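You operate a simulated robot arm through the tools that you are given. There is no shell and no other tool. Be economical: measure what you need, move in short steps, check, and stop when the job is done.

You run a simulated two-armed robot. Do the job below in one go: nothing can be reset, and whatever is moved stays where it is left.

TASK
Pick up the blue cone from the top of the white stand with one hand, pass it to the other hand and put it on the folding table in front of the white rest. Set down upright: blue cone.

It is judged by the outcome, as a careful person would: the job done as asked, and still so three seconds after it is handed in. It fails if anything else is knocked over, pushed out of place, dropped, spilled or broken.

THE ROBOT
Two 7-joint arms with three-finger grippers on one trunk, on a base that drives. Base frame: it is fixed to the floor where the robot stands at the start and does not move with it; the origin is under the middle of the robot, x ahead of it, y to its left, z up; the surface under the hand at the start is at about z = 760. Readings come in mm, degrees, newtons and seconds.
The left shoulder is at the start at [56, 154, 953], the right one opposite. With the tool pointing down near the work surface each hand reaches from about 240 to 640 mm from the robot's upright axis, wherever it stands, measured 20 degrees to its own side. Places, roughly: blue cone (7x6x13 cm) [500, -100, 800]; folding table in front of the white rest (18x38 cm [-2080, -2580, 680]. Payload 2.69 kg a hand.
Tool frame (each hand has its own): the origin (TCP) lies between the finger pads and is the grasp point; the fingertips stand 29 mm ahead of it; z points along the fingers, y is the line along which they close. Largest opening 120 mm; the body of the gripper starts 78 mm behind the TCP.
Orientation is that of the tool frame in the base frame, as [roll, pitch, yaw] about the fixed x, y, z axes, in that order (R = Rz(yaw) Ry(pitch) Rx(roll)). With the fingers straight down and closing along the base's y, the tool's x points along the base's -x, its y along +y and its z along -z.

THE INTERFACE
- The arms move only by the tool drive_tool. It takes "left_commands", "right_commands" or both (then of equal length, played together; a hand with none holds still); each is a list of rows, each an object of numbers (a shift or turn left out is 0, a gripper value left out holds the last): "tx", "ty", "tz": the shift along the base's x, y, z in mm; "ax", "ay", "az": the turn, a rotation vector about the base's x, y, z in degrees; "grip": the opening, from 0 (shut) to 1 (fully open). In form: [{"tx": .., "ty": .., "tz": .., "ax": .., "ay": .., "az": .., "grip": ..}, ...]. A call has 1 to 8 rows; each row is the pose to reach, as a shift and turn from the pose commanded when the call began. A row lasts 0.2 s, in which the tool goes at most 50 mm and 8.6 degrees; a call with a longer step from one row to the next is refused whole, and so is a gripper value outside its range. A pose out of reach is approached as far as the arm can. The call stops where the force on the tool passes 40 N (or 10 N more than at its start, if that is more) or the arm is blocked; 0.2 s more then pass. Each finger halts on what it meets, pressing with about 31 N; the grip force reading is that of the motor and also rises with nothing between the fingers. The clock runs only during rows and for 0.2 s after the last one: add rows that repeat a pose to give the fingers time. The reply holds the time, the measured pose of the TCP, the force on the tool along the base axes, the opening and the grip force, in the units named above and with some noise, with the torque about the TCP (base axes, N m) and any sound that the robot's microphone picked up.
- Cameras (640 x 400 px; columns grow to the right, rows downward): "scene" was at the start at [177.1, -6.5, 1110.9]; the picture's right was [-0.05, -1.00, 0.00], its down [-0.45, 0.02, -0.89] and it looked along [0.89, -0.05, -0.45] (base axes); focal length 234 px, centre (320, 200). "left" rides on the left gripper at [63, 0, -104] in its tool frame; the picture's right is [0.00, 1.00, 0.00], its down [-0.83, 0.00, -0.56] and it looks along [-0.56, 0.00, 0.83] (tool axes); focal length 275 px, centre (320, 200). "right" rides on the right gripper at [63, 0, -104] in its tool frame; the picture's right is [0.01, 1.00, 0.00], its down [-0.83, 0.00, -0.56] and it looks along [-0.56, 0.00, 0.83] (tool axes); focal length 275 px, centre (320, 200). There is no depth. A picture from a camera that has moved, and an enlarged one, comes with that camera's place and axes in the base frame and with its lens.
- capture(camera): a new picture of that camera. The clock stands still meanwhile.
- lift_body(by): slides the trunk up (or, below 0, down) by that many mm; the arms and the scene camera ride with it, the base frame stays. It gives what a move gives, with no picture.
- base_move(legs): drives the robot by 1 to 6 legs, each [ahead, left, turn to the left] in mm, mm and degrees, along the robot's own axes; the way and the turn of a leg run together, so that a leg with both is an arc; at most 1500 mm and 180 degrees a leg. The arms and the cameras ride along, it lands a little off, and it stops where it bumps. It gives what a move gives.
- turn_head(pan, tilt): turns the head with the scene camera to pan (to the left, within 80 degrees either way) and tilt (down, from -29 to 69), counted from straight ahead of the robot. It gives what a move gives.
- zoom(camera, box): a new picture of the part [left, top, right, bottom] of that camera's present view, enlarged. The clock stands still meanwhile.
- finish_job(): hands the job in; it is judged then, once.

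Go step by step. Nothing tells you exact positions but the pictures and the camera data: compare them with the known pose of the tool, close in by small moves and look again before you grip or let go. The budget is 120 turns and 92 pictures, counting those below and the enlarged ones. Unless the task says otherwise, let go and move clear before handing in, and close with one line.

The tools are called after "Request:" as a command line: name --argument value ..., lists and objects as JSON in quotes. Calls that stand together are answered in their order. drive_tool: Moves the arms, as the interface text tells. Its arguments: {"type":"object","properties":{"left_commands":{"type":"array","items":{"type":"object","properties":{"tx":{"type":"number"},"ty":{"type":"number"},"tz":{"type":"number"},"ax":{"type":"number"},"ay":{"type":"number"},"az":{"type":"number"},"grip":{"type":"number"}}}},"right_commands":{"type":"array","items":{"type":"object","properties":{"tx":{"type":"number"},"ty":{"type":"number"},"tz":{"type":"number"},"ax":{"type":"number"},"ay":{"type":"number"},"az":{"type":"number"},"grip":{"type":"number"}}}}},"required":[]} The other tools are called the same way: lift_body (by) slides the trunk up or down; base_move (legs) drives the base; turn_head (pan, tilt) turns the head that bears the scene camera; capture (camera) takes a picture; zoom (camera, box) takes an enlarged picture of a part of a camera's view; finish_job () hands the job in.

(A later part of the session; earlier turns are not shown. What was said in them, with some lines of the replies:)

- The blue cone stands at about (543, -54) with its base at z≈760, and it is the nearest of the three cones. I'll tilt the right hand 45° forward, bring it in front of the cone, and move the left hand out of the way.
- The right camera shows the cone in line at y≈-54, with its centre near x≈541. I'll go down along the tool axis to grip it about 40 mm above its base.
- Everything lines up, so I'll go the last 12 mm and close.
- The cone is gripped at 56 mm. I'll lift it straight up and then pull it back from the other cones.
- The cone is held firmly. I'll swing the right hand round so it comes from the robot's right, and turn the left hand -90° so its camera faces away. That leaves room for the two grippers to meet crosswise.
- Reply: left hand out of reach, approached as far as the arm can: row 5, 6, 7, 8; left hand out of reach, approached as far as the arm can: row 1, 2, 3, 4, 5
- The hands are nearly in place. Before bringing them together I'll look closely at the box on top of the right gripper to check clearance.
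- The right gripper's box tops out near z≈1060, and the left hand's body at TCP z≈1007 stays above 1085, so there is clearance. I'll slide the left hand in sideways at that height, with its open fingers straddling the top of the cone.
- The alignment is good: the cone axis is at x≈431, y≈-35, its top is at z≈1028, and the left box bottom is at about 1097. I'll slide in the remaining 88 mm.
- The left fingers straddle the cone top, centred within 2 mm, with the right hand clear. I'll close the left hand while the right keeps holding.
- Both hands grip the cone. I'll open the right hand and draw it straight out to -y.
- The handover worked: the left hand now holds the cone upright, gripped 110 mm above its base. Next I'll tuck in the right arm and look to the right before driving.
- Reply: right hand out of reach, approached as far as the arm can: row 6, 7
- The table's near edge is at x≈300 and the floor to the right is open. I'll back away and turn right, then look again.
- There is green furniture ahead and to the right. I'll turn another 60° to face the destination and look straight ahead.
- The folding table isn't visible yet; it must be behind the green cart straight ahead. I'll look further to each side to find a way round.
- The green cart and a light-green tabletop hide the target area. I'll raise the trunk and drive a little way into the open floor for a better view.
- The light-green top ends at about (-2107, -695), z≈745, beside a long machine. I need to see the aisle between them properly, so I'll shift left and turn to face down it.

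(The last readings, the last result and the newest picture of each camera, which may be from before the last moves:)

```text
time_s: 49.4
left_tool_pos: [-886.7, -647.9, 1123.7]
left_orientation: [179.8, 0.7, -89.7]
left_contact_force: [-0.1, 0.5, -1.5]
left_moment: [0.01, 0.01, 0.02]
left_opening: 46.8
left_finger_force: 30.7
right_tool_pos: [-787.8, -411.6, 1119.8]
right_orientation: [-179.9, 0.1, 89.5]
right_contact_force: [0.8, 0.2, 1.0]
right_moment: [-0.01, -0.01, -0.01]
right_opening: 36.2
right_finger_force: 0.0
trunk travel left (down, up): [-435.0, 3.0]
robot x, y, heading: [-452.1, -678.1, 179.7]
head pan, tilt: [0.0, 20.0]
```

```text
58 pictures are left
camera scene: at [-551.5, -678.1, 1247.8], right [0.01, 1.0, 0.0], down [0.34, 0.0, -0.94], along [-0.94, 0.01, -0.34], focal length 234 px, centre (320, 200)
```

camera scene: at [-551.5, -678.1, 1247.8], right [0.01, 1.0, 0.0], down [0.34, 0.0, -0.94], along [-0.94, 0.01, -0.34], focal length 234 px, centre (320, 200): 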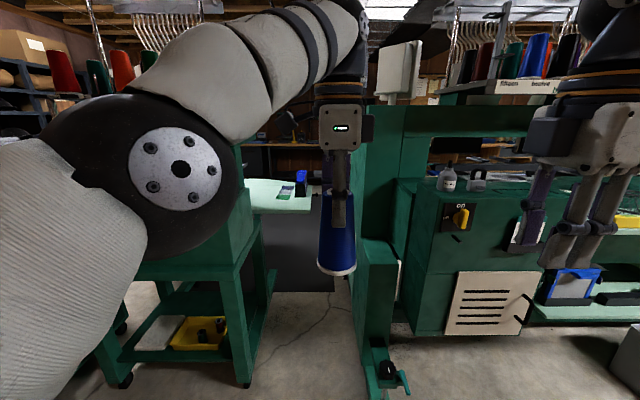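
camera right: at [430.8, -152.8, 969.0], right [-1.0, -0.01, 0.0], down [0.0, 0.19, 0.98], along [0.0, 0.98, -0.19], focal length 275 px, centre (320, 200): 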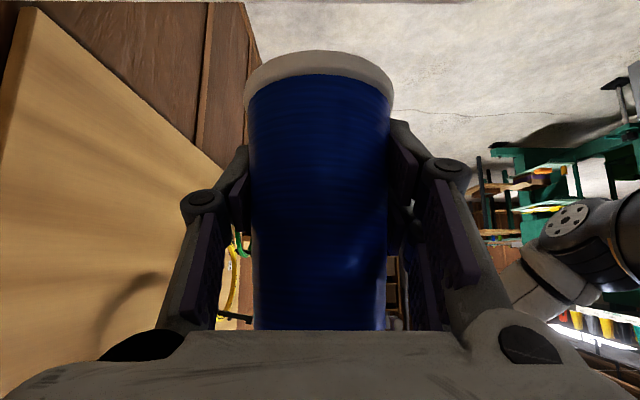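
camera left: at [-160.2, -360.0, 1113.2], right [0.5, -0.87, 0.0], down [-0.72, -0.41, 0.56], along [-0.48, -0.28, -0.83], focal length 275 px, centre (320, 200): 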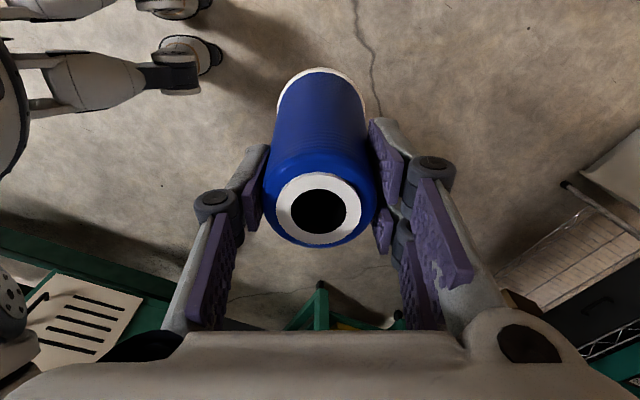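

The aisle is blocked by the overhanging tabletop. The first views showed open floor to the right of the white cabinet (x > 190), which may lead behind the shelf, so I'll go there and look.

Request:
base_move --legs '[[0, 0, 90], [300, 0, 0], [0, 950, 0]]'

Request:
turn_head --pan 0 --tilt 15

Request:
capture --camera "scene"

```text
time_s: 62.4
left_tool_pos: [463.6, -1411.1, 1122.2]
left_orientation: [179.7, 0.8, 0.7]
left_contact_force: [-0.4, -0.6, -2.4]
left_moment: [-0.04, -0.01, 0.02]
left_opening: 46.8
left_finger_force: 31.1
right_tool_pos: [227.3, -1312.4, 1119.7]
right_orientation: [-179.8, 0.2, 179.9]
right_contact_force: [0.5, 1.3, 0.9]
right_moment: [-0.01, -0.04, -0.03]
right_opening: 35.8
right_finger_force: 0.1
trunk travel left (down, up): [-435.0, 3.0]
robot x, y, heading: [492.8, -975.4, -90.1]
head pan, tilt: [0.0, 20.0]
```

```text
time_s: 63.1
left_tool_pos: [464.7, -1409.9, 1123.7]
left_orientation: [179.7, 0.7, 0.7]
left_contact_force: [0.6, 0.6, -2.3]
left_moment: [-0.02, -0.01, 0.04]
left_opening: 46.8
left_finger_force: 31.4
right_tool_pos: [225.4, -1313.4, 1121.4]
right_orientation: [-179.9, 0.1, 179.9]
right_contact_force: [0.2, 0.1, 0.4]
right_moment: [-0.02, -0.01, 0.02]
right_opening: 35.8
right_finger_force: 0.0
trunk travel left (down, up): [-435.0, 3.0]
robot x, y, heading: [491.1, -972.6, -90.2]
head pan, tilt: [0.0, 15.0]
```

```text
57 pictures are left
camera scene: at [490.2, -1077.2, 1255.9], right [-1.0, 0.0, 0.0], down [0.0, 0.26, -0.97], along [0.0, -0.97, -0.26], focal length 234 px, centre (320, 200)
```

scene: 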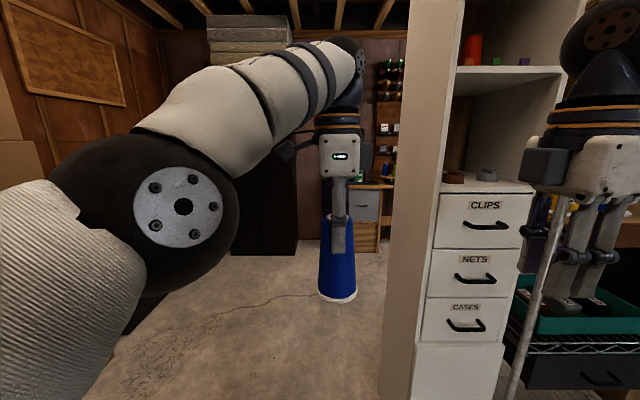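

There is open floor past the white cabinet leading to a rear aisle. I'll go through and look along it.

Request:
base_move --legs '[[0, 130, 0], [1450, 0, 0]]'

Request:
turn_head --pan -75 --tilt 15

Request:
capture --camera "scene"

Request:
turn_head --pan -30 --tilt 20

Request:
capture --camera "scene"

```text
time_s: 71.6
left_tool_pos: [593.3, -2868.6, 1123.5]
left_orientation: [179.7, 0.8, 0.8]
left_contact_force: [0.6, -0.3, -2.2]
left_moment: [-0.01, 0.01, 0.03]
left_opening: 46.8
left_finger_force: 30.7
right_tool_pos: [355.8, -2771.6, 1120.3]
right_orientation: [-179.9, 0.2, 179.9]
right_contact_force: [0.1, -0.4, -0.7]
right_moment: [0.04, -0.01, 0.02]
right_opening: 35.9
right_finger_force: 0.1
trunk travel left (down, up): [-435.0, 3.0]
robot x, y, heading: [618.3, -2436.1, -90.2]
head pan, tilt: [0.0, 15.0]
```

```text
time_s: 73.1
left_tool_pos: [593.0, -2868.2, 1123.7]
left_orientation: [179.6, 0.8, 0.8]
left_contact_force: [-0.3, 0.3, -0.4]
left_moment: [0.02, 0.02, 0.0]
left_opening: 47.1
left_finger_force: 31.2
right_tool_pos: [357.3, -2773.8, 1120.4]
right_orientation: [-180.0, 0.1, 179.9]
right_contact_force: [-0.1, 0.1, 0.1]
right_moment: [-0.02, 0.0, -0.02]
right_opening: 35.9
right_finger_force: 0.2
trunk travel left (down, up): [-435.0, 3.0]
robot x, y, heading: [617.8, -2436.7, -90.2]
head pan, tilt: [-75.0, 15.0]
```

```text
56 pictures are left
camera scene: at [528.5, -2466.0, 1256.0], right [-0.26, 0.97, 0.0], down [0.25, 0.07, -0.97], along [-0.93, -0.25, -0.26], focal length 234 px, centre (320, 200)
```

scene: 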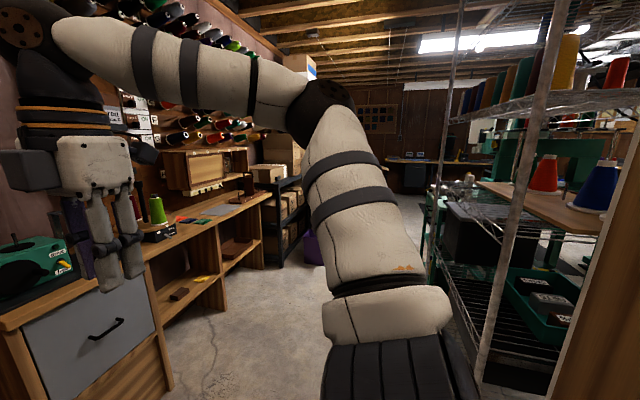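

```text
time_s: 74.2
left_tool_pos: [592.9, -2868.6, 1122.8]
left_orientation: [179.8, 0.8, 0.8]
left_contact_force: [-0.1, 0.0, -1.7]
left_moment: [0.01, -0.02, -0.02]
left_opening: 46.9
left_finger_force: 30.8
right_tool_pos: [356.0, -2771.5, 1119.6]
right_orientation: [-179.9, 0.2, 179.9]
right_contact_force: [0.2, -0.5, -0.4]
right_moment: [0.01, 0.01, -0.02]
right_opening: 36.0
right_finger_force: 0.0
trunk travel left (down, up): [-435.0, 3.0]
robot x, y, heading: [616.1, -2435.9, -90.1]
head pan, tilt: [-30.0, 20.0]
```

```text
55 pictures are left
camera scene: at [572.0, -2522.4, 1247.8], right [-0.86, 0.5, 0.0], down [0.17, 0.3, -0.94], along [-0.47, -0.81, -0.34], focal length 234 px, centre (320, 200)
```

scene: 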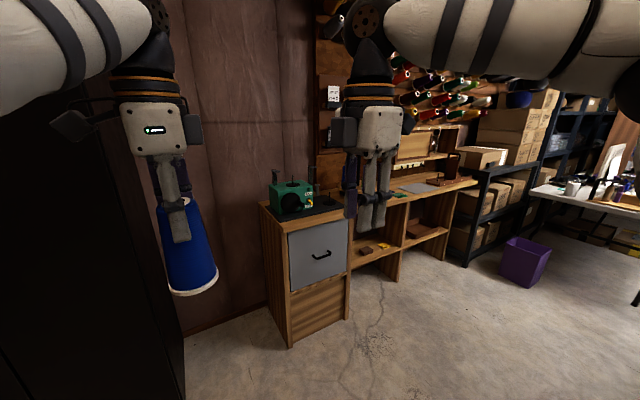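

I can see the rear aisle, and a folding table at its far end to the right. I'll advance a bit, turn to face -x and drive part of the way along it.

Request:
base_move --legs '[[250, 0, 0], [0, 0, -90], [1000, 0, 0]]'

Request:
turn_head --pan 0 --tilt 20

Request:
capture --camera "scene"

```text
time_s: 84.5
left_tool_pos: [-809.8, -2681.5, 1123.4]
left_orientation: [179.8, 0.8, -88.3]
left_contact_force: [-0.2, -0.2, -1.3]
left_moment: [-0.01, 0.0, 0.0]
left_opening: 46.9
left_finger_force: 31.2
right_tool_pos: [-716.9, -2442.5, 1121.0]
right_orientation: [-179.9, 0.2, 90.9]
right_contact_force: [0.7, 0.2, -0.1]
right_moment: [0.02, -0.04, 0.03]
right_opening: 36.2
right_finger_force: 0.1
trunk travel left (down, up): [-435.0, 3.0]
robot x, y, heading: [-374.4, -2704.5, -179.1]
head pan, tilt: [-30.0, 20.0]
```

```text
time_s: 85.5
left_tool_pos: [-810.1, -2681.8, 1123.2]
left_orientation: [179.7, 0.7, -88.1]
left_contact_force: [1.2, 0.5, -2.0]
left_moment: [0.03, -0.03, 0.01]
left_opening: 46.8
left_finger_force: 30.3
right_tool_pos: [-716.4, -2443.1, 1120.3]
right_orientation: [-179.9, 0.1, 90.9]
right_contact_force: [0.5, 0.6, -0.8]
right_moment: [-0.01, -0.02, 0.0]
right_opening: 36.2
right_finger_force: 0.1
trunk travel left (down, up): [-435.0, 3.0]
robot x, y, heading: [-370.1, -2700.2, -179.2]
head pan, tilt: [0.0, 20.0]
```

```text
54 pictures are left
camera scene: at [-474.2, -2703.8, 1247.8], right [-0.01, 1.0, 0.0], down [0.34, 0.0, -0.94], along [-0.94, -0.01, -0.34], focal length 234 px, centre (320, 200)
```

scene: 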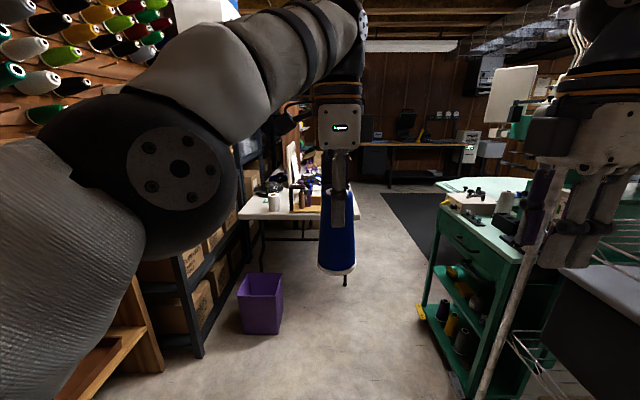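

The folding table is ahead, to the left of centre. I'll enlarge that part of the view.

Request:
zoom --camera "scene" --box '[220, 120, 400, 240]'

```text
3.33 times, centred on (310, 180) of scene
camera zoom: at [-474.2, -2703.8, 1247.8], right [-0.01, 1.0, 0.0], down [0.34, 0.0, -0.94], along [-0.94, -0.01, -0.34], focal length 779 px, centre (353, 267)
```

zoom: 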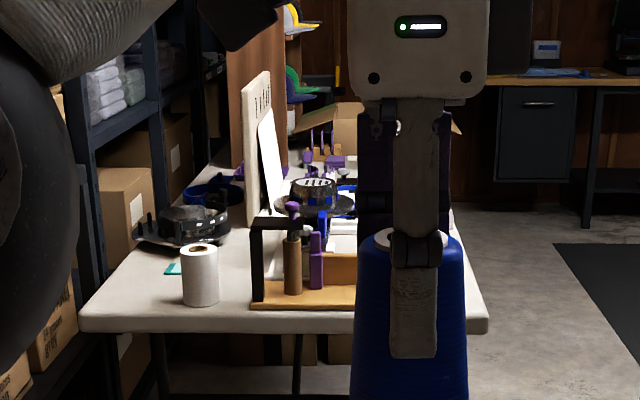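

The table's near end is at x≈-1720, spanning y≈-3195 to -2483. The target spot near (-2080, -2580) is by its right long edge. I'll move closer, veering right, for a clear view past the cone.

Request:
base_move --legs '[[600, 150, 0]]'

Request:
turn_head --pan 0 --tilt 25

Request:
capture --camera "scene"

Request:
turn_head --pan -25 --tilt 25

Request:
capture --camera "scene"

```text
time_s: 89.0
left_tool_pos: [-1409.2, -2845.5, 1123.8]
left_orientation: [179.8, 0.8, -87.9]
left_contact_force: [0.6, -0.5, -1.7]
left_moment: [0.0, 0.0, 0.02]
left_opening: 46.7
left_finger_force: 30.9
right_tool_pos: [-1318.9, -2606.1, 1120.5]
right_orientation: [-179.9, 0.0, 91.2]
right_contact_force: [0.3, 0.5, -0.5]
right_moment: [-0.01, 0.0, 0.02]
right_opening: 36.4
right_finger_force: 0.1
trunk travel left (down, up): [-435.0, 3.0]
robot x, y, heading: [-974.7, -2862.6, -178.8]
head pan, tilt: [0.0, 20.0]
```

```text
time_s: 89.7
left_tool_pos: [-1410.0, -2845.9, 1124.0]
left_orientation: [179.7, 0.8, -87.9]
left_contact_force: [0.4, -0.9, -1.4]
left_moment: [0.0, -0.04, 0.01]
left_opening: 46.7
left_finger_force: 31.5
right_tool_pos: [-1318.0, -2605.5, 1120.5]
right_orientation: [-180.0, 0.1, 91.1]
right_contact_force: [-0.7, -0.6, -0.2]
right_moment: [-0.02, 0.01, -0.02]
right_opening: 36.0
right_finger_force: 0.2
trunk travel left (down, up): [-435.0, 3.0]
robot x, y, heading: [-972.9, -2860.4, -178.8]
head pan, tilt: [0.0, 25.0]
```

```text
52 pictures are left
camera scene: at [-1073.1, -2865.8, 1239.8], right [-0.02, 1.0, 0.0], down [0.42, 0.01, -0.91], along [-0.91, -0.02, -0.42], focal length 234 px, centre (320, 200)
```

scene: 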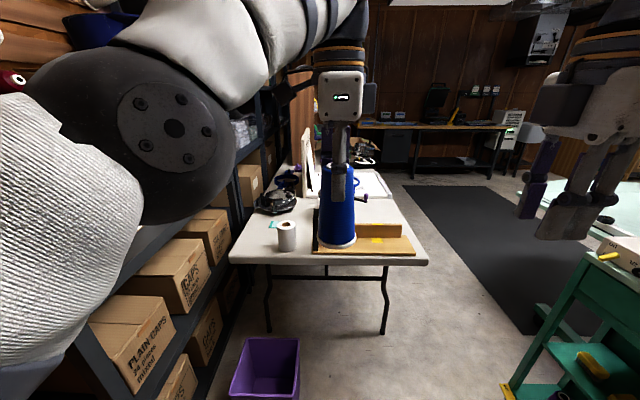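

```text
time_s: 90.5
left_tool_pos: [-1410.2, -2845.2, 1121.8]
left_orientation: [179.6, 0.8, -88.0]
left_contact_force: [0.5, 0.9, -1.4]
left_moment: [-0.02, -0.03, -0.02]
left_opening: 46.9
left_finger_force: 30.9
right_tool_pos: [-1318.5, -2606.3, 1119.6]
right_orientation: [-179.8, 0.2, 91.1]
right_contact_force: [-0.6, -0.7, -0.8]
right_moment: [-0.01, 0.03, 0.01]
right_opening: 36.0
right_finger_force: 0.2
trunk travel left (down, up): [-435.0, 3.0]
robot x, y, heading: [-976.0, -2863.1, -179.0]
head pan, tilt: [-25.0, 25.0]
```

```text
51 pictures are left
camera scene: at [-1065.3, -2826.8, 1239.7], right [0.4, 0.91, 0.0], down [0.39, -0.17, -0.91], along [-0.83, 0.37, -0.42], focal length 234 px, centre (320, 200)
```

scene: 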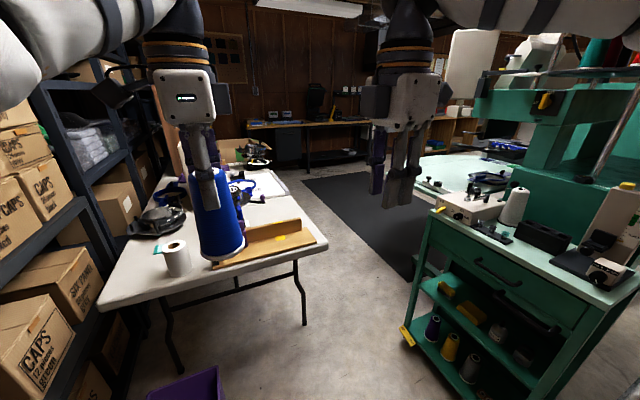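

I strafed the wrong way, but there is plenty of room. The target is behind the wooden L-shaped stand near the table's right edge. I'll shift right and a bit closer, then look down at it.

Request:
base_move --legs '[[0, -360, 0], [300, 0, 0]]'

Request:
turn_head --pan -12 --tilt 30

Request:
capture --camera "scene"

Request:
capture --camera "left"

Request:
capture --camera "right"

```text
time_s: 93.9
left_tool_pos: [-1426.3, -2495.3, 1120.6]
left_orientation: [-179.8, 1.1, -87.6]
left_contact_force: [0.0, -0.5, -1.1]
left_moment: [-0.01, 0.01, -0.01]
left_opening: 46.8
left_finger_force: 30.7
right_tool_pos: [-1335.8, -2256.6, 1117.4]
right_orientation: [179.5, -0.2, 91.6]
right_contact_force: [0.1, -0.1, 0.5]
right_moment: [0.04, 0.0, 0.01]
right_opening: 36.0
right_finger_force: 0.1
trunk travel left (down, up): [-435.0, 3.0]
robot x, y, heading: [-984.0, -2505.6, -178.7]
head pan, tilt: [-25.0, 25.0]
stopped in leg 1: the robot was blocked; the commanded pose is now the measured one
```

```text
time_s: 94.7
left_tool_pos: [-1426.9, -2495.8, 1119.5]
left_orientation: [-179.9, 1.1, -87.7]
left_contact_force: [0.8, -0.2, -2.4]
left_moment: [-0.03, -0.01, 0.03]
left_opening: 46.7
left_finger_force: 30.6
right_tool_pos: [-1335.6, -2255.3, 1117.7]
right_orientation: [179.4, -0.2, 91.5]
right_contact_force: [-1.5, 0.0, 0.9]
right_moment: [-0.02, -0.01, 0.0]
right_opening: 35.9
right_finger_force: 0.0
trunk travel left (down, up): [-435.0, 3.0]
robot x, y, heading: [-982.1, -2505.8, -178.5]
head pan, tilt: [-12.0, 30.0]
```

```text
50 pictures are left
camera scene: at [-1087.3, -2495.8, 1231.0], right [0.18, 0.98, 0.01], down [0.5, -0.09, -0.86], along [-0.85, 0.16, -0.51], focal length 234 px, centre (320, 200)
```

scene: 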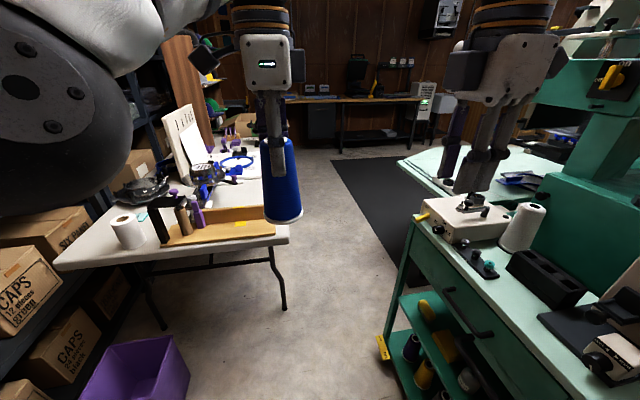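

```text
49 pictures are left
camera left: at [-1425.7, -2560.1, 1223.0], right [-1.0, -0.04, 0.0], down [-0.03, 0.82, 0.57], along [-0.02, 0.57, -0.82], focal length 275 px, centre (320, 200)
```

left: 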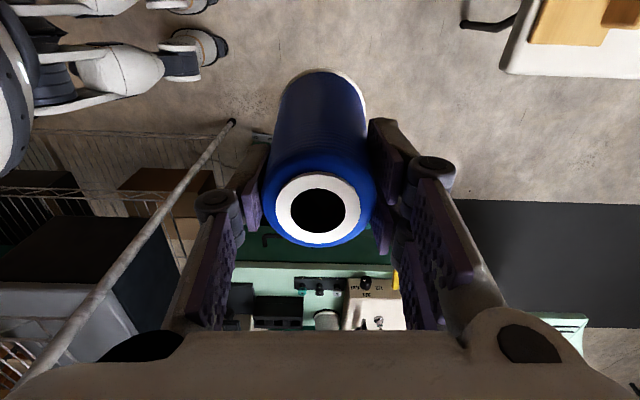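

```text
48 pictures are left
camera right: at [-1339.2, -2194.1, 1223.2], right [1.0, 0.03, 0.01], down [0.02, -0.83, 0.55], along [0.03, -0.55, -0.83], focal length 275 px, centre (320, 200)
```

right: 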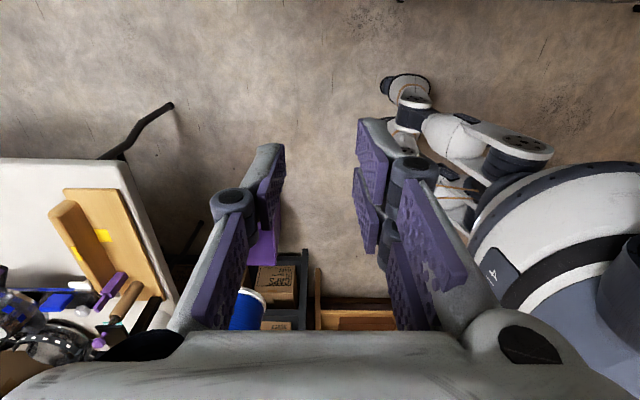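

The base was blocked while strafing, probably by my right elbow against the shelf rack. I'll move back away from it and check whether anything was disturbed.

Request:
base_move --legs '[[0, 100, 0]]'

Request:
turn_head --pan -78 --tilt 20

Request:
capture --camera "scene"

```text
time_s: 96.1
left_tool_pos: [-1415.5, -2588.0, 1124.4]
left_orientation: [179.7, 1.0, -87.7]
left_contact_force: [-0.5, -0.2, -1.3]
left_moment: [0.01, -0.04, 0.0]
left_opening: 46.7
left_finger_force: 30.9
right_tool_pos: [-1325.2, -2348.9, 1120.5]
right_orientation: [179.9, 0.0, 91.3]
right_contact_force: [0.6, -0.4, 0.1]
right_moment: [0.02, 0.0, 0.02]
right_opening: 36.0
right_finger_force: 0.0
trunk travel left (down, up): [-435.0, 3.0]
robot x, y, heading: [-981.9, -2603.2, -178.4]
head pan, tilt: [-12.0, 30.0]
```

```text
time_s: 97.4
left_tool_pos: [-1415.5, -2588.4, 1123.9]
left_orientation: [179.6, 0.9, -87.8]
left_contact_force: [0.8, 0.0, -1.5]
left_moment: [0.0, -0.05, -0.01]
left_opening: 46.5
left_finger_force: 31.0
right_tool_pos: [-1326.7, -2347.5, 1118.2]
right_orientation: [180.0, 0.2, 91.4]
right_contact_force: [0.2, 0.2, -0.6]
right_moment: [0.02, 0.03, -0.03]
right_opening: 36.1
right_finger_force: 0.0
trunk travel left (down, up): [-435.0, 3.0]
robot x, y, heading: [-981.0, -2599.6, -178.7]
head pan, tilt: [-78.0, 20.0]
```

```text
47 pictures are left
camera scene: at [-1009.0, -2514.7, 1247.8], right [0.97, 0.23, 0.0], down [0.08, -0.33, -0.94], along [-0.22, 0.91, -0.34], focal length 234 px, centre (320, 200)
```

scene: 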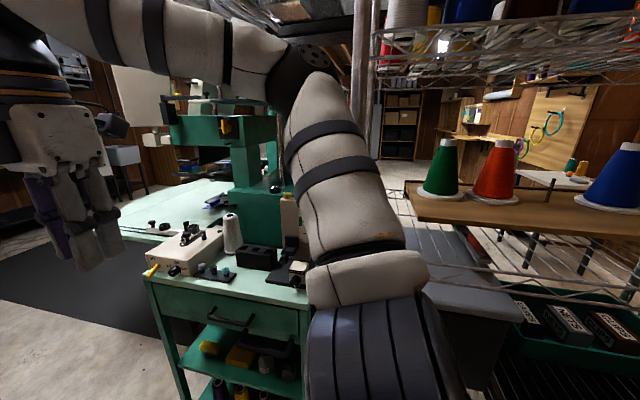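

Nothing looks disturbed. I'll drive ahead toward the table end and look again.

Request:
base_move --legs '[[300, 0, 0]]'

Request:
turn_head --pan -15 --tilt 35

Request:
capture --camera "scene"

Request:
capture --camera "right"

```text
time_s: 99.5
left_tool_pos: [-1715.0, -2594.8, 1122.6]
left_orientation: [179.6, 0.9, -87.8]
left_contact_force: [0.4, -0.3, -2.0]
left_moment: [-0.02, -0.01, 0.03]
left_opening: 47.0
left_finger_force: 30.8
right_tool_pos: [-1624.6, -2356.5, 1119.9]
right_orientation: [179.9, 0.1, 91.6]
right_contact_force: [-0.2, 0.2, 0.3]
right_moment: [0.0, -0.02, 0.01]
right_opening: 35.9
right_finger_force: 0.0
trunk travel left (down, up): [-435.0, 3.0]
robot x, y, heading: [-1279.5, -2610.1, -178.3]
head pan, tilt: [-78.0, 20.0]
```

```text
time_s: 100.8
left_tool_pos: [-1714.7, -2595.2, 1122.6]
left_orientation: [179.7, 0.9, -87.6]
left_contact_force: [0.1, 0.0, -0.7]
left_moment: [-0.01, 0.01, -0.02]
left_opening: 46.8
left_finger_force: 30.8
right_tool_pos: [-1623.4, -2357.2, 1119.1]
right_orientation: [179.9, 0.2, 91.5]
right_contact_force: [-0.2, 0.2, -0.7]
right_moment: [0.03, 0.0, 0.0]
right_opening: 36.0
right_finger_force: 0.0
trunk travel left (down, up): [-435.0, 3.0]
robot x, y, heading: [-1278.4, -2609.9, -178.6]
head pan, tilt: [-15.0, 35.0]
```

```text
46 pictures are left
camera scene: at [-1370.6, -2591.5, 1224.0], right [0.24, 0.97, 0.0], down [0.56, -0.14, -0.82], along [-0.8, 0.19, -0.57], focal length 234 px, centre (320, 200)
```

scene: 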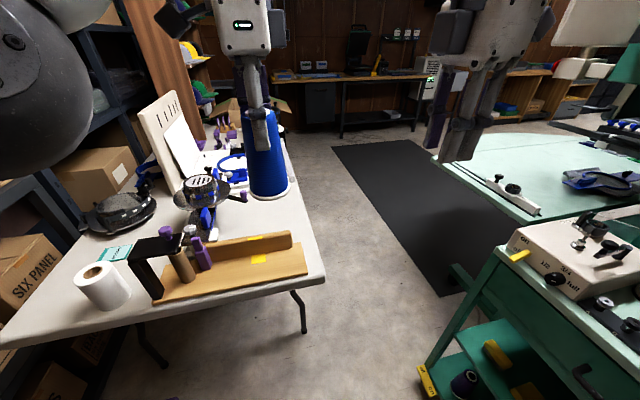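

```text
45 pictures are left
camera right: at [-1625.9, -2293.8, 1224.7], right [1.0, 0.03, 0.0], down [0.02, -0.83, 0.56], along [0.02, -0.56, -0.83], focal length 275 px, centre (320, 200)
```

right: 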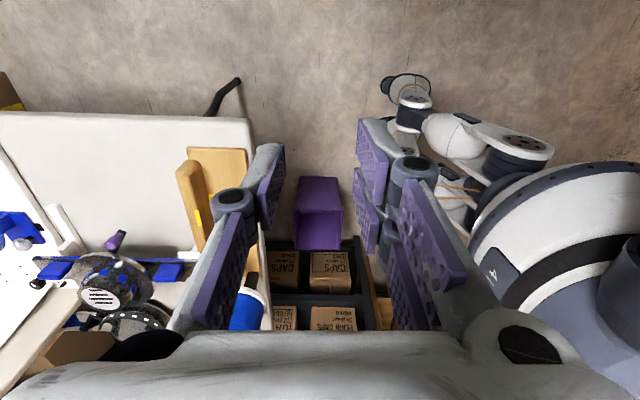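

The right wrist camera shows clear white tabletop around (-2080, -2580), between the wooden L and the leaning white board. I'll drive 210 mm closer, lower the trunk, and check.

Request:
base_move --legs '[[210, 0, 0]]'

Request:
lift_body --by -110

Request:
capture --camera "scene"

Request:
capture --camera "right"

```text
time_s: 102.5
left_tool_pos: [-1924.0, -2601.2, 1122.1]
left_orientation: [179.7, 0.8, -87.7]
left_contact_force: [-0.5, 1.0, -0.8]
left_moment: [0.02, -0.05, 0.0]
left_opening: 46.7
left_finger_force: 31.2
right_tool_pos: [-1832.6, -2361.5, 1120.1]
right_orientation: [179.9, 0.1, 91.5]
right_contact_force: [0.0, -0.7, -0.1]
right_moment: [-0.02, -0.02, -0.01]
right_opening: 36.0
right_finger_force: 0.0
trunk travel left (down, up): [-435.0, 3.0]
robot x, y, heading: [-1487.7, -2616.9, -178.7]
head pan, tilt: [-15.0, 35.0]
```

```text
time_s: 103.9
left_tool_pos: [-1923.2, -2602.1, 1013.4]
left_orientation: [179.5, 0.9, -87.5]
left_contact_force: [-0.4, 0.1, -1.3]
left_moment: [0.0, -0.01, -0.03]
left_opening: 46.9
left_finger_force: 30.9
right_tool_pos: [-1831.3, -2362.2, 1008.7]
right_orientation: [180.0, 0.0, 91.5]
right_contact_force: [-0.5, -0.3, 0.7]
right_moment: [0.02, 0.01, 0.01]
right_opening: 36.0
right_finger_force: 0.1
trunk travel left (down, up): [-325.0, 113.0]
robot x, y, heading: [-1484.1, -2613.5, -178.5]
head pan, tilt: [-15.0, 35.0]
```

```text
44 pictures are left
camera scene: at [-1659.9, -2599.0, 1098.0], right [0.23, 0.97, 0.0], down [0.56, -0.13, -0.82], along [-0.8, 0.19, -0.57], focal length 234 px, centre (320, 200)
```

scene: 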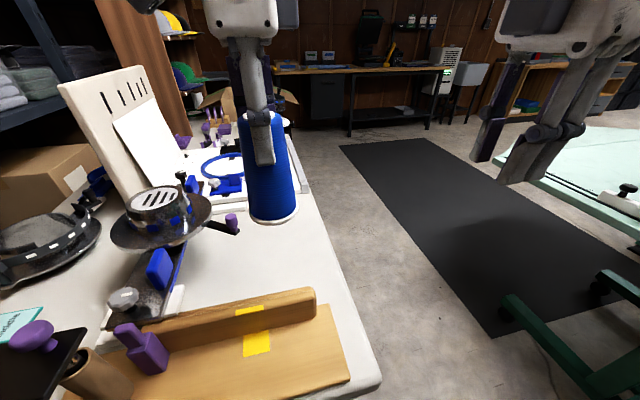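

```text
43 pictures are left
camera right: at [-1834.3, -2299.2, 1115.1], right [1.0, 0.03, 0.0], down [0.03, -0.83, 0.56], along [0.02, -0.56, -0.83], focal length 275 px, centre (320, 200)
```

right: 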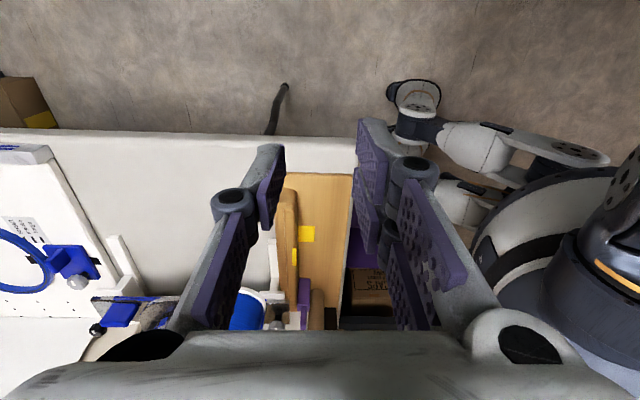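

The free patch spans x≈-2290 to -1900 and y≈-2700 to -2483. I'll move the cone over its middle at (-2085, -2580), still high, and straighten out the 1° tilt.

Request:
drive_tool --left_commands '[{"tx": -30, "ty": 5, "ax": -0.88, "ay": -0.54}, {"tx": -65, "ty": 10, "ax": -0.88, "ay": -0.54}, {"tx": -100, "ty": 15, "ax": -0.88, "ay": -0.54}, {"tx": -135, "ty": 20, "ax": -0.88, "ay": -0.54}, {"tx": -162, "ty": 22, "ax": -0.88, "ay": -0.54}, {"tx": -162, "ty": 22, "ax": -0.88, "ay": -0.54}]'

Request:
lift_body --by -110

Request:
capture --camera "scene"

Request:
capture --camera "right"

Request:
capture --camera "left"

```text
time_s: 105.3
left_tool_pos: [-1993.0, -2616.2, 978.0]
left_orientation: [-179.8, 0.0, -87.7]
left_contact_force: [-0.1, 0.1, -1.0]
left_moment: [0.01, 0.0, -0.01]
left_opening: 47.1
left_finger_force: 30.9
left hand out of reach, approached as far as the arm can: row 2, 3, 4, 5, 6
right_tool_pos: [-1832.2, -2361.7, 1009.0]
right_orientation: [179.9, 0.1, 91.5]
right_contact_force: [0.2, 0.0, 0.1]
right_moment: [0.01, 0.01, 0.0]
right_opening: 36.1
right_finger_force: 0.0
trunk travel left (down, up): [-325.0, 113.0]
robot x, y, heading: [-1488.4, -2615.8, -178.6]
head pan, tilt: [-15.0, 35.0]
```

```text
time_s: 106.7
left_tool_pos: [-1990.7, -2617.1, 866.6]
left_orientation: [-179.8, 0.0, -87.7]
left_contact_force: [0.0, -0.2, -1.8]
left_moment: [-0.01, 0.03, -0.02]
left_opening: 46.6
left_finger_force: 31.4
right_tool_pos: [-1853.6, -2363.1, 868.7]
right_orientation: [173.0, 0.2, 91.5]
right_contact_force: [-0.4, 0.3, -0.6]
right_moment: [0.0, 0.0, 0.02]
right_opening: 36.2
right_finger_force: 0.0
trunk travel left (down, up): [-215.0, 223.0]
robot x, y, heading: [-1487.4, -2612.6, -178.5]
head pan, tilt: [-15.0, 35.0]
```

```text
42 pictures are left
camera scene: at [-1687.6, -2599.6, 987.6], right [0.23, 0.97, 0.0], down [0.56, -0.13, -0.82], along [-0.8, 0.19, -0.57], focal length 234 px, centre (320, 200)
```

scene: 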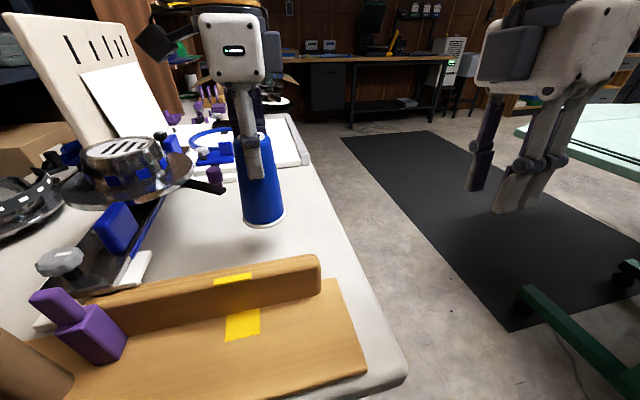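

```text
41 pictures are left
camera right: at [-1869.0, -2300.5, 972.6], right [0.99, 0.03, 0.12], down [-0.04, -0.83, 0.55], along [0.12, -0.56, -0.82], focal length 275 px, centre (320, 200)
```

right: 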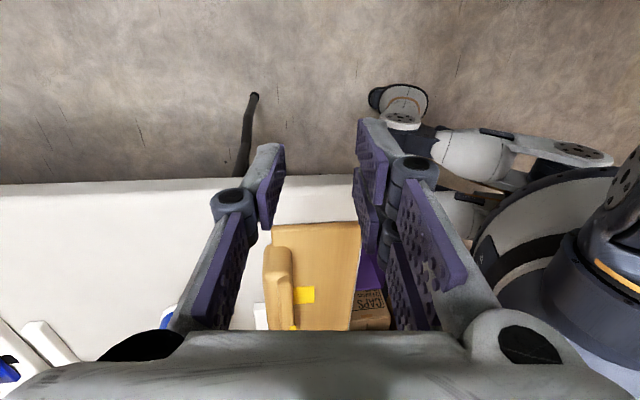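

```text
40 pictures are left
camera left: at [-1989.1, -2679.1, 971.3], right [-1.0, -0.04, 0.0], down [-0.03, 0.83, 0.56], along [-0.02, 0.56, -0.83], focal length 275 px, centre (320, 200)
```

left: 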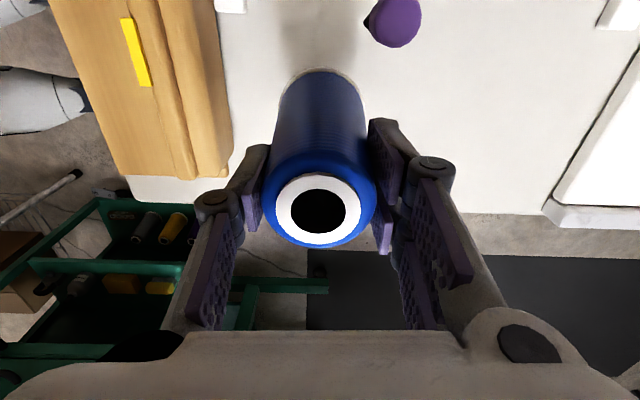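

The arm stopped short, but the free zone covers x from -2270 to -1890, so about (-2020, -2578) is well inside it. I'll shift there, keeping clear of the purple knob at roughly (-2042, -2678).

Request:
drive_tool --left_commands '[{"tx": -7, "ty": 12}, {"tx": -15, "ty": 25}, {"tx": -28, "ty": 38}, {"tx": -28, "ty": 38}]'

Request:
capture --camera "left"

```text
time_s: 107.7
left_tool_pos: [-2002.2, -2597.3, 866.0]
left_orientation: [-179.8, 0.0, -87.7]
left_contact_force: [0.2, -0.4, -1.7]
left_moment: [0.0, -0.01, -0.02]
left_opening: 46.9
left_finger_force: 30.7
left hand out of reach, approached as far as the arm can: row 2, 3, 4
right_tool_pos: [-1853.7, -2363.7, 868.2]
right_orientation: [172.9, 0.1, 91.4]
right_contact_force: [-0.2, -0.8, 0.0]
right_moment: [0.02, 0.01, 0.02]
right_opening: 35.9
right_finger_force: 0.1
trunk travel left (down, up): [-215.0, 223.0]
robot x, y, heading: [-1488.6, -2619.2, -178.7]
head pan, tilt: [-15.0, 35.0]
```

```text
39 pictures are left
camera left: at [-2000.6, -2660.9, 970.8], right [-1.0, -0.04, 0.0], down [-0.03, 0.83, 0.56], along [-0.02, 0.56, -0.83], focal length 275 px, centre (320, 200)
```

left: 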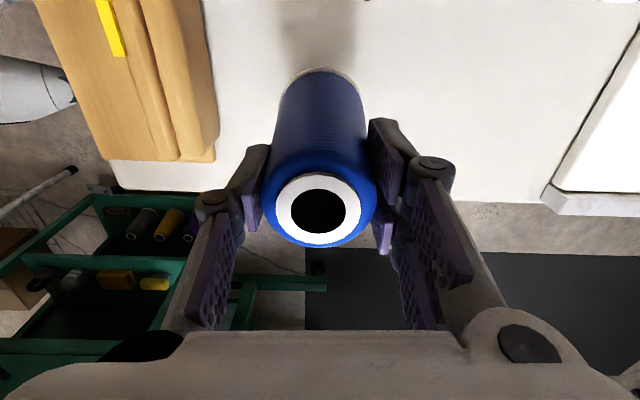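

I'm within about 20–30 mm of the spot. A small base nudge, 35 ahead and 20 right, will put the cone mid-zone.

Request:
base_move --legs '[[35, -22, 0]]'

Request:
capture --camera "left"

Request:
capture --camera "scene"

```text
time_s: 108.6
left_tool_pos: [-2037.2, -2576.7, 866.3]
left_orientation: [-179.8, -0.1, -87.6]
left_contact_force: [-0.6, 0.4, -2.3]
left_moment: [-0.01, -0.04, -0.03]
left_opening: 46.8
left_finger_force: 31.2
right_tool_pos: [-1890.0, -2340.4, 867.9]
right_orientation: [172.9, 0.3, 91.5]
right_contact_force: [-0.1, 1.1, -0.3]
right_moment: [0.0, -0.01, 0.01]
right_opening: 36.0
right_finger_force: 0.0
trunk travel left (down, up): [-215.0, 223.0]
robot x, y, heading: [-1524.6, -2594.0, -178.6]
head pan, tilt: [-15.0, 35.0]
```

```text
38 pictures are left
camera left: at [-2037.0, -2639.9, 970.6], right [-1.0, -0.04, 0.0], down [-0.03, 0.83, 0.56], along [-0.02, 0.56, -0.83], focal length 275 px, centre (320, 200)
```

left: 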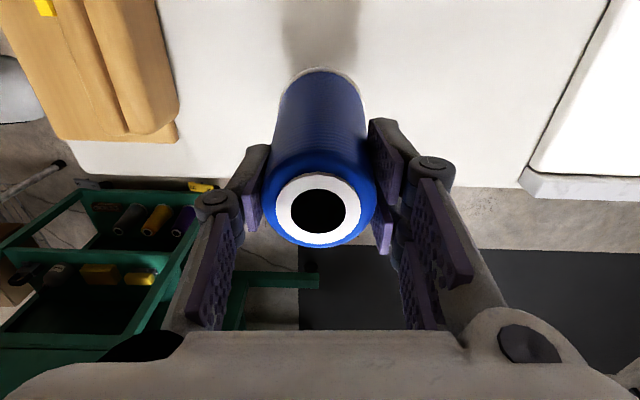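

```text
37 pictures are left
camera scene: at [-1724.3, -2578.6, 987.5], right [0.23, 0.97, 0.0], down [0.56, -0.13, -0.82], along [-0.8, 0.19, -0.57], focal length 234 px, centre (320, 200)
```

scene: 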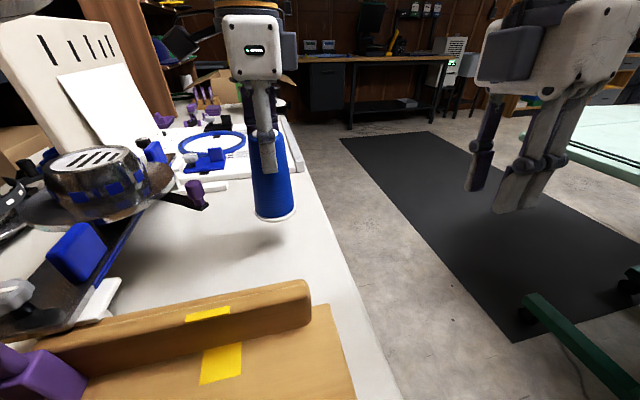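

The cone hangs about 76 mm above clear tabletop, roughly 100 mm in from the edge. I'll lower most of the way.

Request:
drive_tool --left_commands '[{"tz": -12}, {"tz": -24}, {"tz": -36}, {"tz": -48}, {"tz": -60}, {"tz": -60}]'

Request:
zoom --camera "scene" --box '[180, 60, 380, 260]'

```text
time_s: 110.0
left_tool_pos: [-2037.4, -2576.9, 806.8]
left_orientation: [-179.8, 0.0, -87.6]
left_contact_force: [0.1, 1.3, -0.7]
left_moment: [0.02, -0.01, 0.03]
left_opening: 46.9
left_finger_force: 30.7
right_tool_pos: [-1889.7, -2342.4, 867.7]
right_orientation: [172.9, 0.1, 91.6]
right_contact_force: [0.2, 0.1, 0.3]
right_moment: [-0.01, 0.01, -0.01]
right_opening: 36.1
right_finger_force: 0.0
trunk travel left (down, up): [-215.0, 223.0]
robot x, y, heading: [-1523.8, -2599.8, -178.3]
head pan, tilt: [-15.0, 35.0]
```

```text
2.00 times, centred on (280, 160) of scene
camera zoom: at [-1723.9, -2578.8, 987.6], right [0.23, 0.97, 0.0], down [0.56, -0.13, -0.82], along [-0.8, 0.19, -0.57], focal length 467 px, centre (400, 280)
```

zoom: 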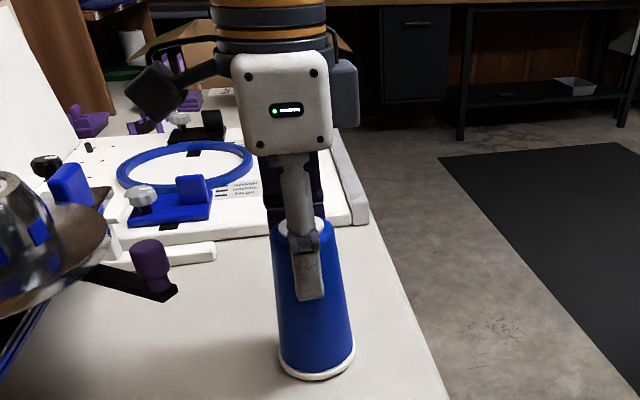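

About 15 mm remains, so I'll lower slowly until I feel contact.

Request:
drive_tool --left_commands '[{"tz": -4}, {"tz": -7}, {"tz": -9}, {"tz": -11}, {"tz": -12}, {"tz": -12}]'

Request:
zoom --camera "scene" --box '[230, 140, 350, 260]'

```text
time_s: 110.9
left_tool_pos: [-2038.4, -2578.0, 802.5]
left_orientation: [179.5, 0.3, -87.4]
left_contact_force: [6.2, 0.2, 14.2]
left_moment: [-0.36, -0.44, 0.12]
left_opening: 46.9
left_finger_force: 30.8
right_tool_pos: [-1889.5, -2342.9, 867.8]
right_orientation: [173.0, 0.2, 91.6]
right_contact_force: [0.9, 0.0, -0.9]
right_moment: [0.02, 0.02, 0.0]
right_opening: 36.0
right_finger_force: 0.0
trunk travel left (down, up): [-215.0, 223.0]
robot x, y, heading: [-1523.1, -2595.4, -178.4]
head pan, tilt: [-15.0, 35.0]
stopped in row 4 (left hand): the force on the tool passed its limit at 43 N (the readings are from after the stop); the commanded pose is now the measured one
```

```text
3.33 times, centred on (290, 200) of scene
camera zoom: at [-1722.7, -2578.9, 987.7], right [0.23, 0.97, 0.0], down [0.56, -0.13, -0.82], along [-0.8, 0.19, -0.57], focal length 779 px, centre (420, 200)
```

zoom: 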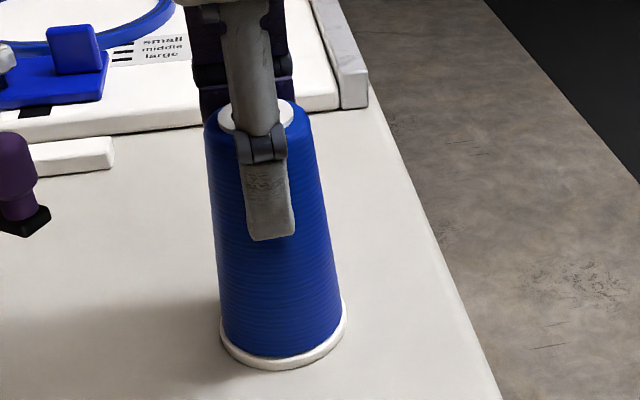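

The cone is resting on the table under light load. I'll ease off by 1 mm, open the fingers, and check before lifting away.

Request:
drive_tool --left_commands '[{"tz": 1}, {"tz": 1}, {"tz": 1, "grip": 0.45}, {"tz": 1, "grip": 0.6}, {"tz": 1, "grip": 0.75}, {"tz": 1, "grip": 0.75}]'

Request:
capture --camera "left"

Request:
zoom --camera "scene" --box '[200, 80, 360, 260]'

```text
time_s: 112.3
left_tool_pos: [-2039.5, -2577.7, 800.5]
left_orientation: [179.7, 0.2, -87.6]
left_contact_force: [0.5, 0.5, -0.3]
left_moment: [0.02, -0.03, -0.01]
left_opening: 89.9
left_finger_force: 0.1
right_tool_pos: [-1890.1, -2340.8, 868.0]
right_orientation: [173.0, 0.2, 91.5]
right_contact_force: [-0.5, 0.5, 0.0]
right_moment: [0.02, 0.01, 0.05]
right_opening: 35.8
right_finger_force: 0.1
trunk travel left (down, up): [-215.0, 223.0]
robot x, y, heading: [-1526.3, -2595.1, -178.7]
head pan, tilt: [-15.0, 35.0]
```

```text
34 pictures are left
camera left: at [-2037.2, -2640.6, 905.7], right [-1.0, -0.04, 0.01], down [-0.03, 0.83, 0.56], along [-0.03, 0.56, -0.83], focal length 275 px, centre (320, 200)
```

left: 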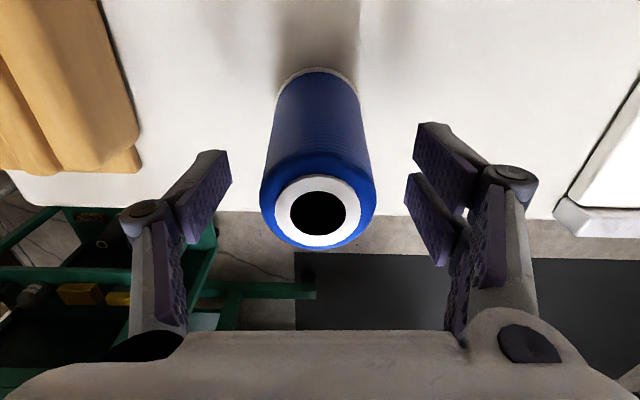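

```text
2.22 times, centred on (280, 170) of scene
camera zoom: at [-1723.8, -2578.8, 987.6], right [0.23, 0.97, 0.0], down [0.56, -0.13, -0.82], along [-0.8, 0.19, -0.57], focal length 519 px, centre (409, 267)
```

zoom: 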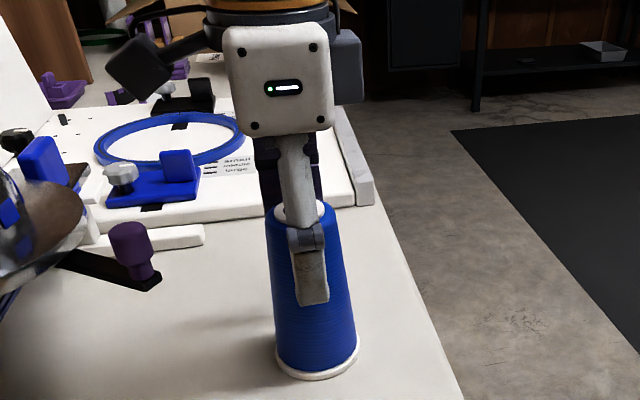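

The cone stands free and upright. I'll raise the hand clear and back away.

Request:
drive_tool --left_commands '[{"tz": 10}, {"tz": 22}, {"tz": 36}, {"tz": 50}, {"tz": 60}, {"tz": 60}]'

Request:
lift_body --by 120

Request:
base_move --legs '[[-250, 0, 0]]'

Request:
capture --camera "scene"

```text
time_s: 113.7
left_tool_pos: [-2040.1, -2576.8, 862.0]
left_orientation: [179.7, 0.2, -87.5]
left_contact_force: [0.3, 0.4, -0.3]
left_moment: [-0.03, -0.03, 0.0]
left_opening: 90.0
left_finger_force: 0.0
right_tool_pos: [-1888.2, -2341.4, 868.4]
right_orientation: [173.0, 0.2, 91.5]
right_contact_force: [0.0, -0.2, -0.5]
right_moment: [-0.01, 0.0, -0.03]
right_opening: 36.1
right_finger_force: 0.0
trunk travel left (down, up): [-215.0, 223.0]
robot x, y, heading: [-1522.6, -2592.9, -178.4]
head pan, tilt: [-15.0, 35.0]
```

```text
time_s: 115.2
left_tool_pos: [-2022.3, -2578.1, 1026.4]
left_orientation: [173.4, 0.4, -87.6]
left_contact_force: [0.1, -0.6, -0.2]
left_moment: [0.04, 0.01, -0.02]
left_opening: 90.3
left_finger_force: 0.0
right_tool_pos: [-1889.9, -2342.1, 987.7]
right_orientation: [173.0, 0.1, 91.5]
right_contact_force: [-0.4, 0.3, -0.1]
right_moment: [-0.02, -0.01, 0.01]
right_opening: 35.9
right_finger_force: 0.1
trunk travel left (down, up): [-335.0, 103.0]
robot x, y, heading: [-1521.9, -2594.6, -178.6]
head pan, tilt: [-15.0, 35.0]
```

```text
time_s: 117.0
left_tool_pos: [-1772.8, -2572.5, 1026.6]
left_orientation: [173.3, 0.5, -87.4]
left_contact_force: [0.5, 0.7, -0.2]
left_moment: [-0.01, 0.08, -0.01]
left_opening: 90.1
left_finger_force: 0.0
right_tool_pos: [-1640.0, -2335.8, 988.0]
right_orientation: [173.1, 0.1, 91.6]
right_contact_force: [-0.6, -0.8, 0.3]
right_moment: [-0.03, 0.0, -0.02]
right_opening: 35.6
right_finger_force: 0.0
trunk travel left (down, up): [-335.0, 103.0]
robot x, y, heading: [-1273.6, -2586.4, -178.4]
head pan, tilt: [-15.0, 35.0]
```

```text
32 pictures are left
camera scene: at [-1443.1, -2571.9, 1109.0], right [0.23, 0.97, 0.0], down [0.56, -0.13, -0.82], along [-0.8, 0.19, -0.57], focal length 234 px, centre (320, 200)
```

scene: 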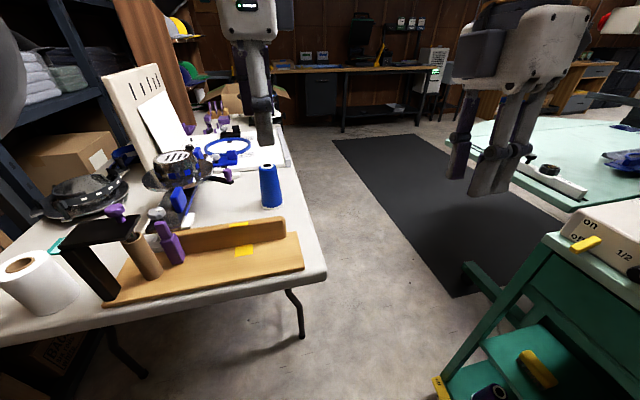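

The blue cone stands upright on the folding table in the free spot by the white board. Nothing on the table has moved, and both hands are clear.

Request:
finish_job

```text
The job is handed in.
```

The blue cone was picked up with the right hand, passed to the left, and set upright on the folding table at about (-2040, -2577). I took the leaning white board to be the white rest. On the way the robot was blocked once beside the shelf rack, probably by its right elbow; I backed off and saw nothing knocked over or moved.
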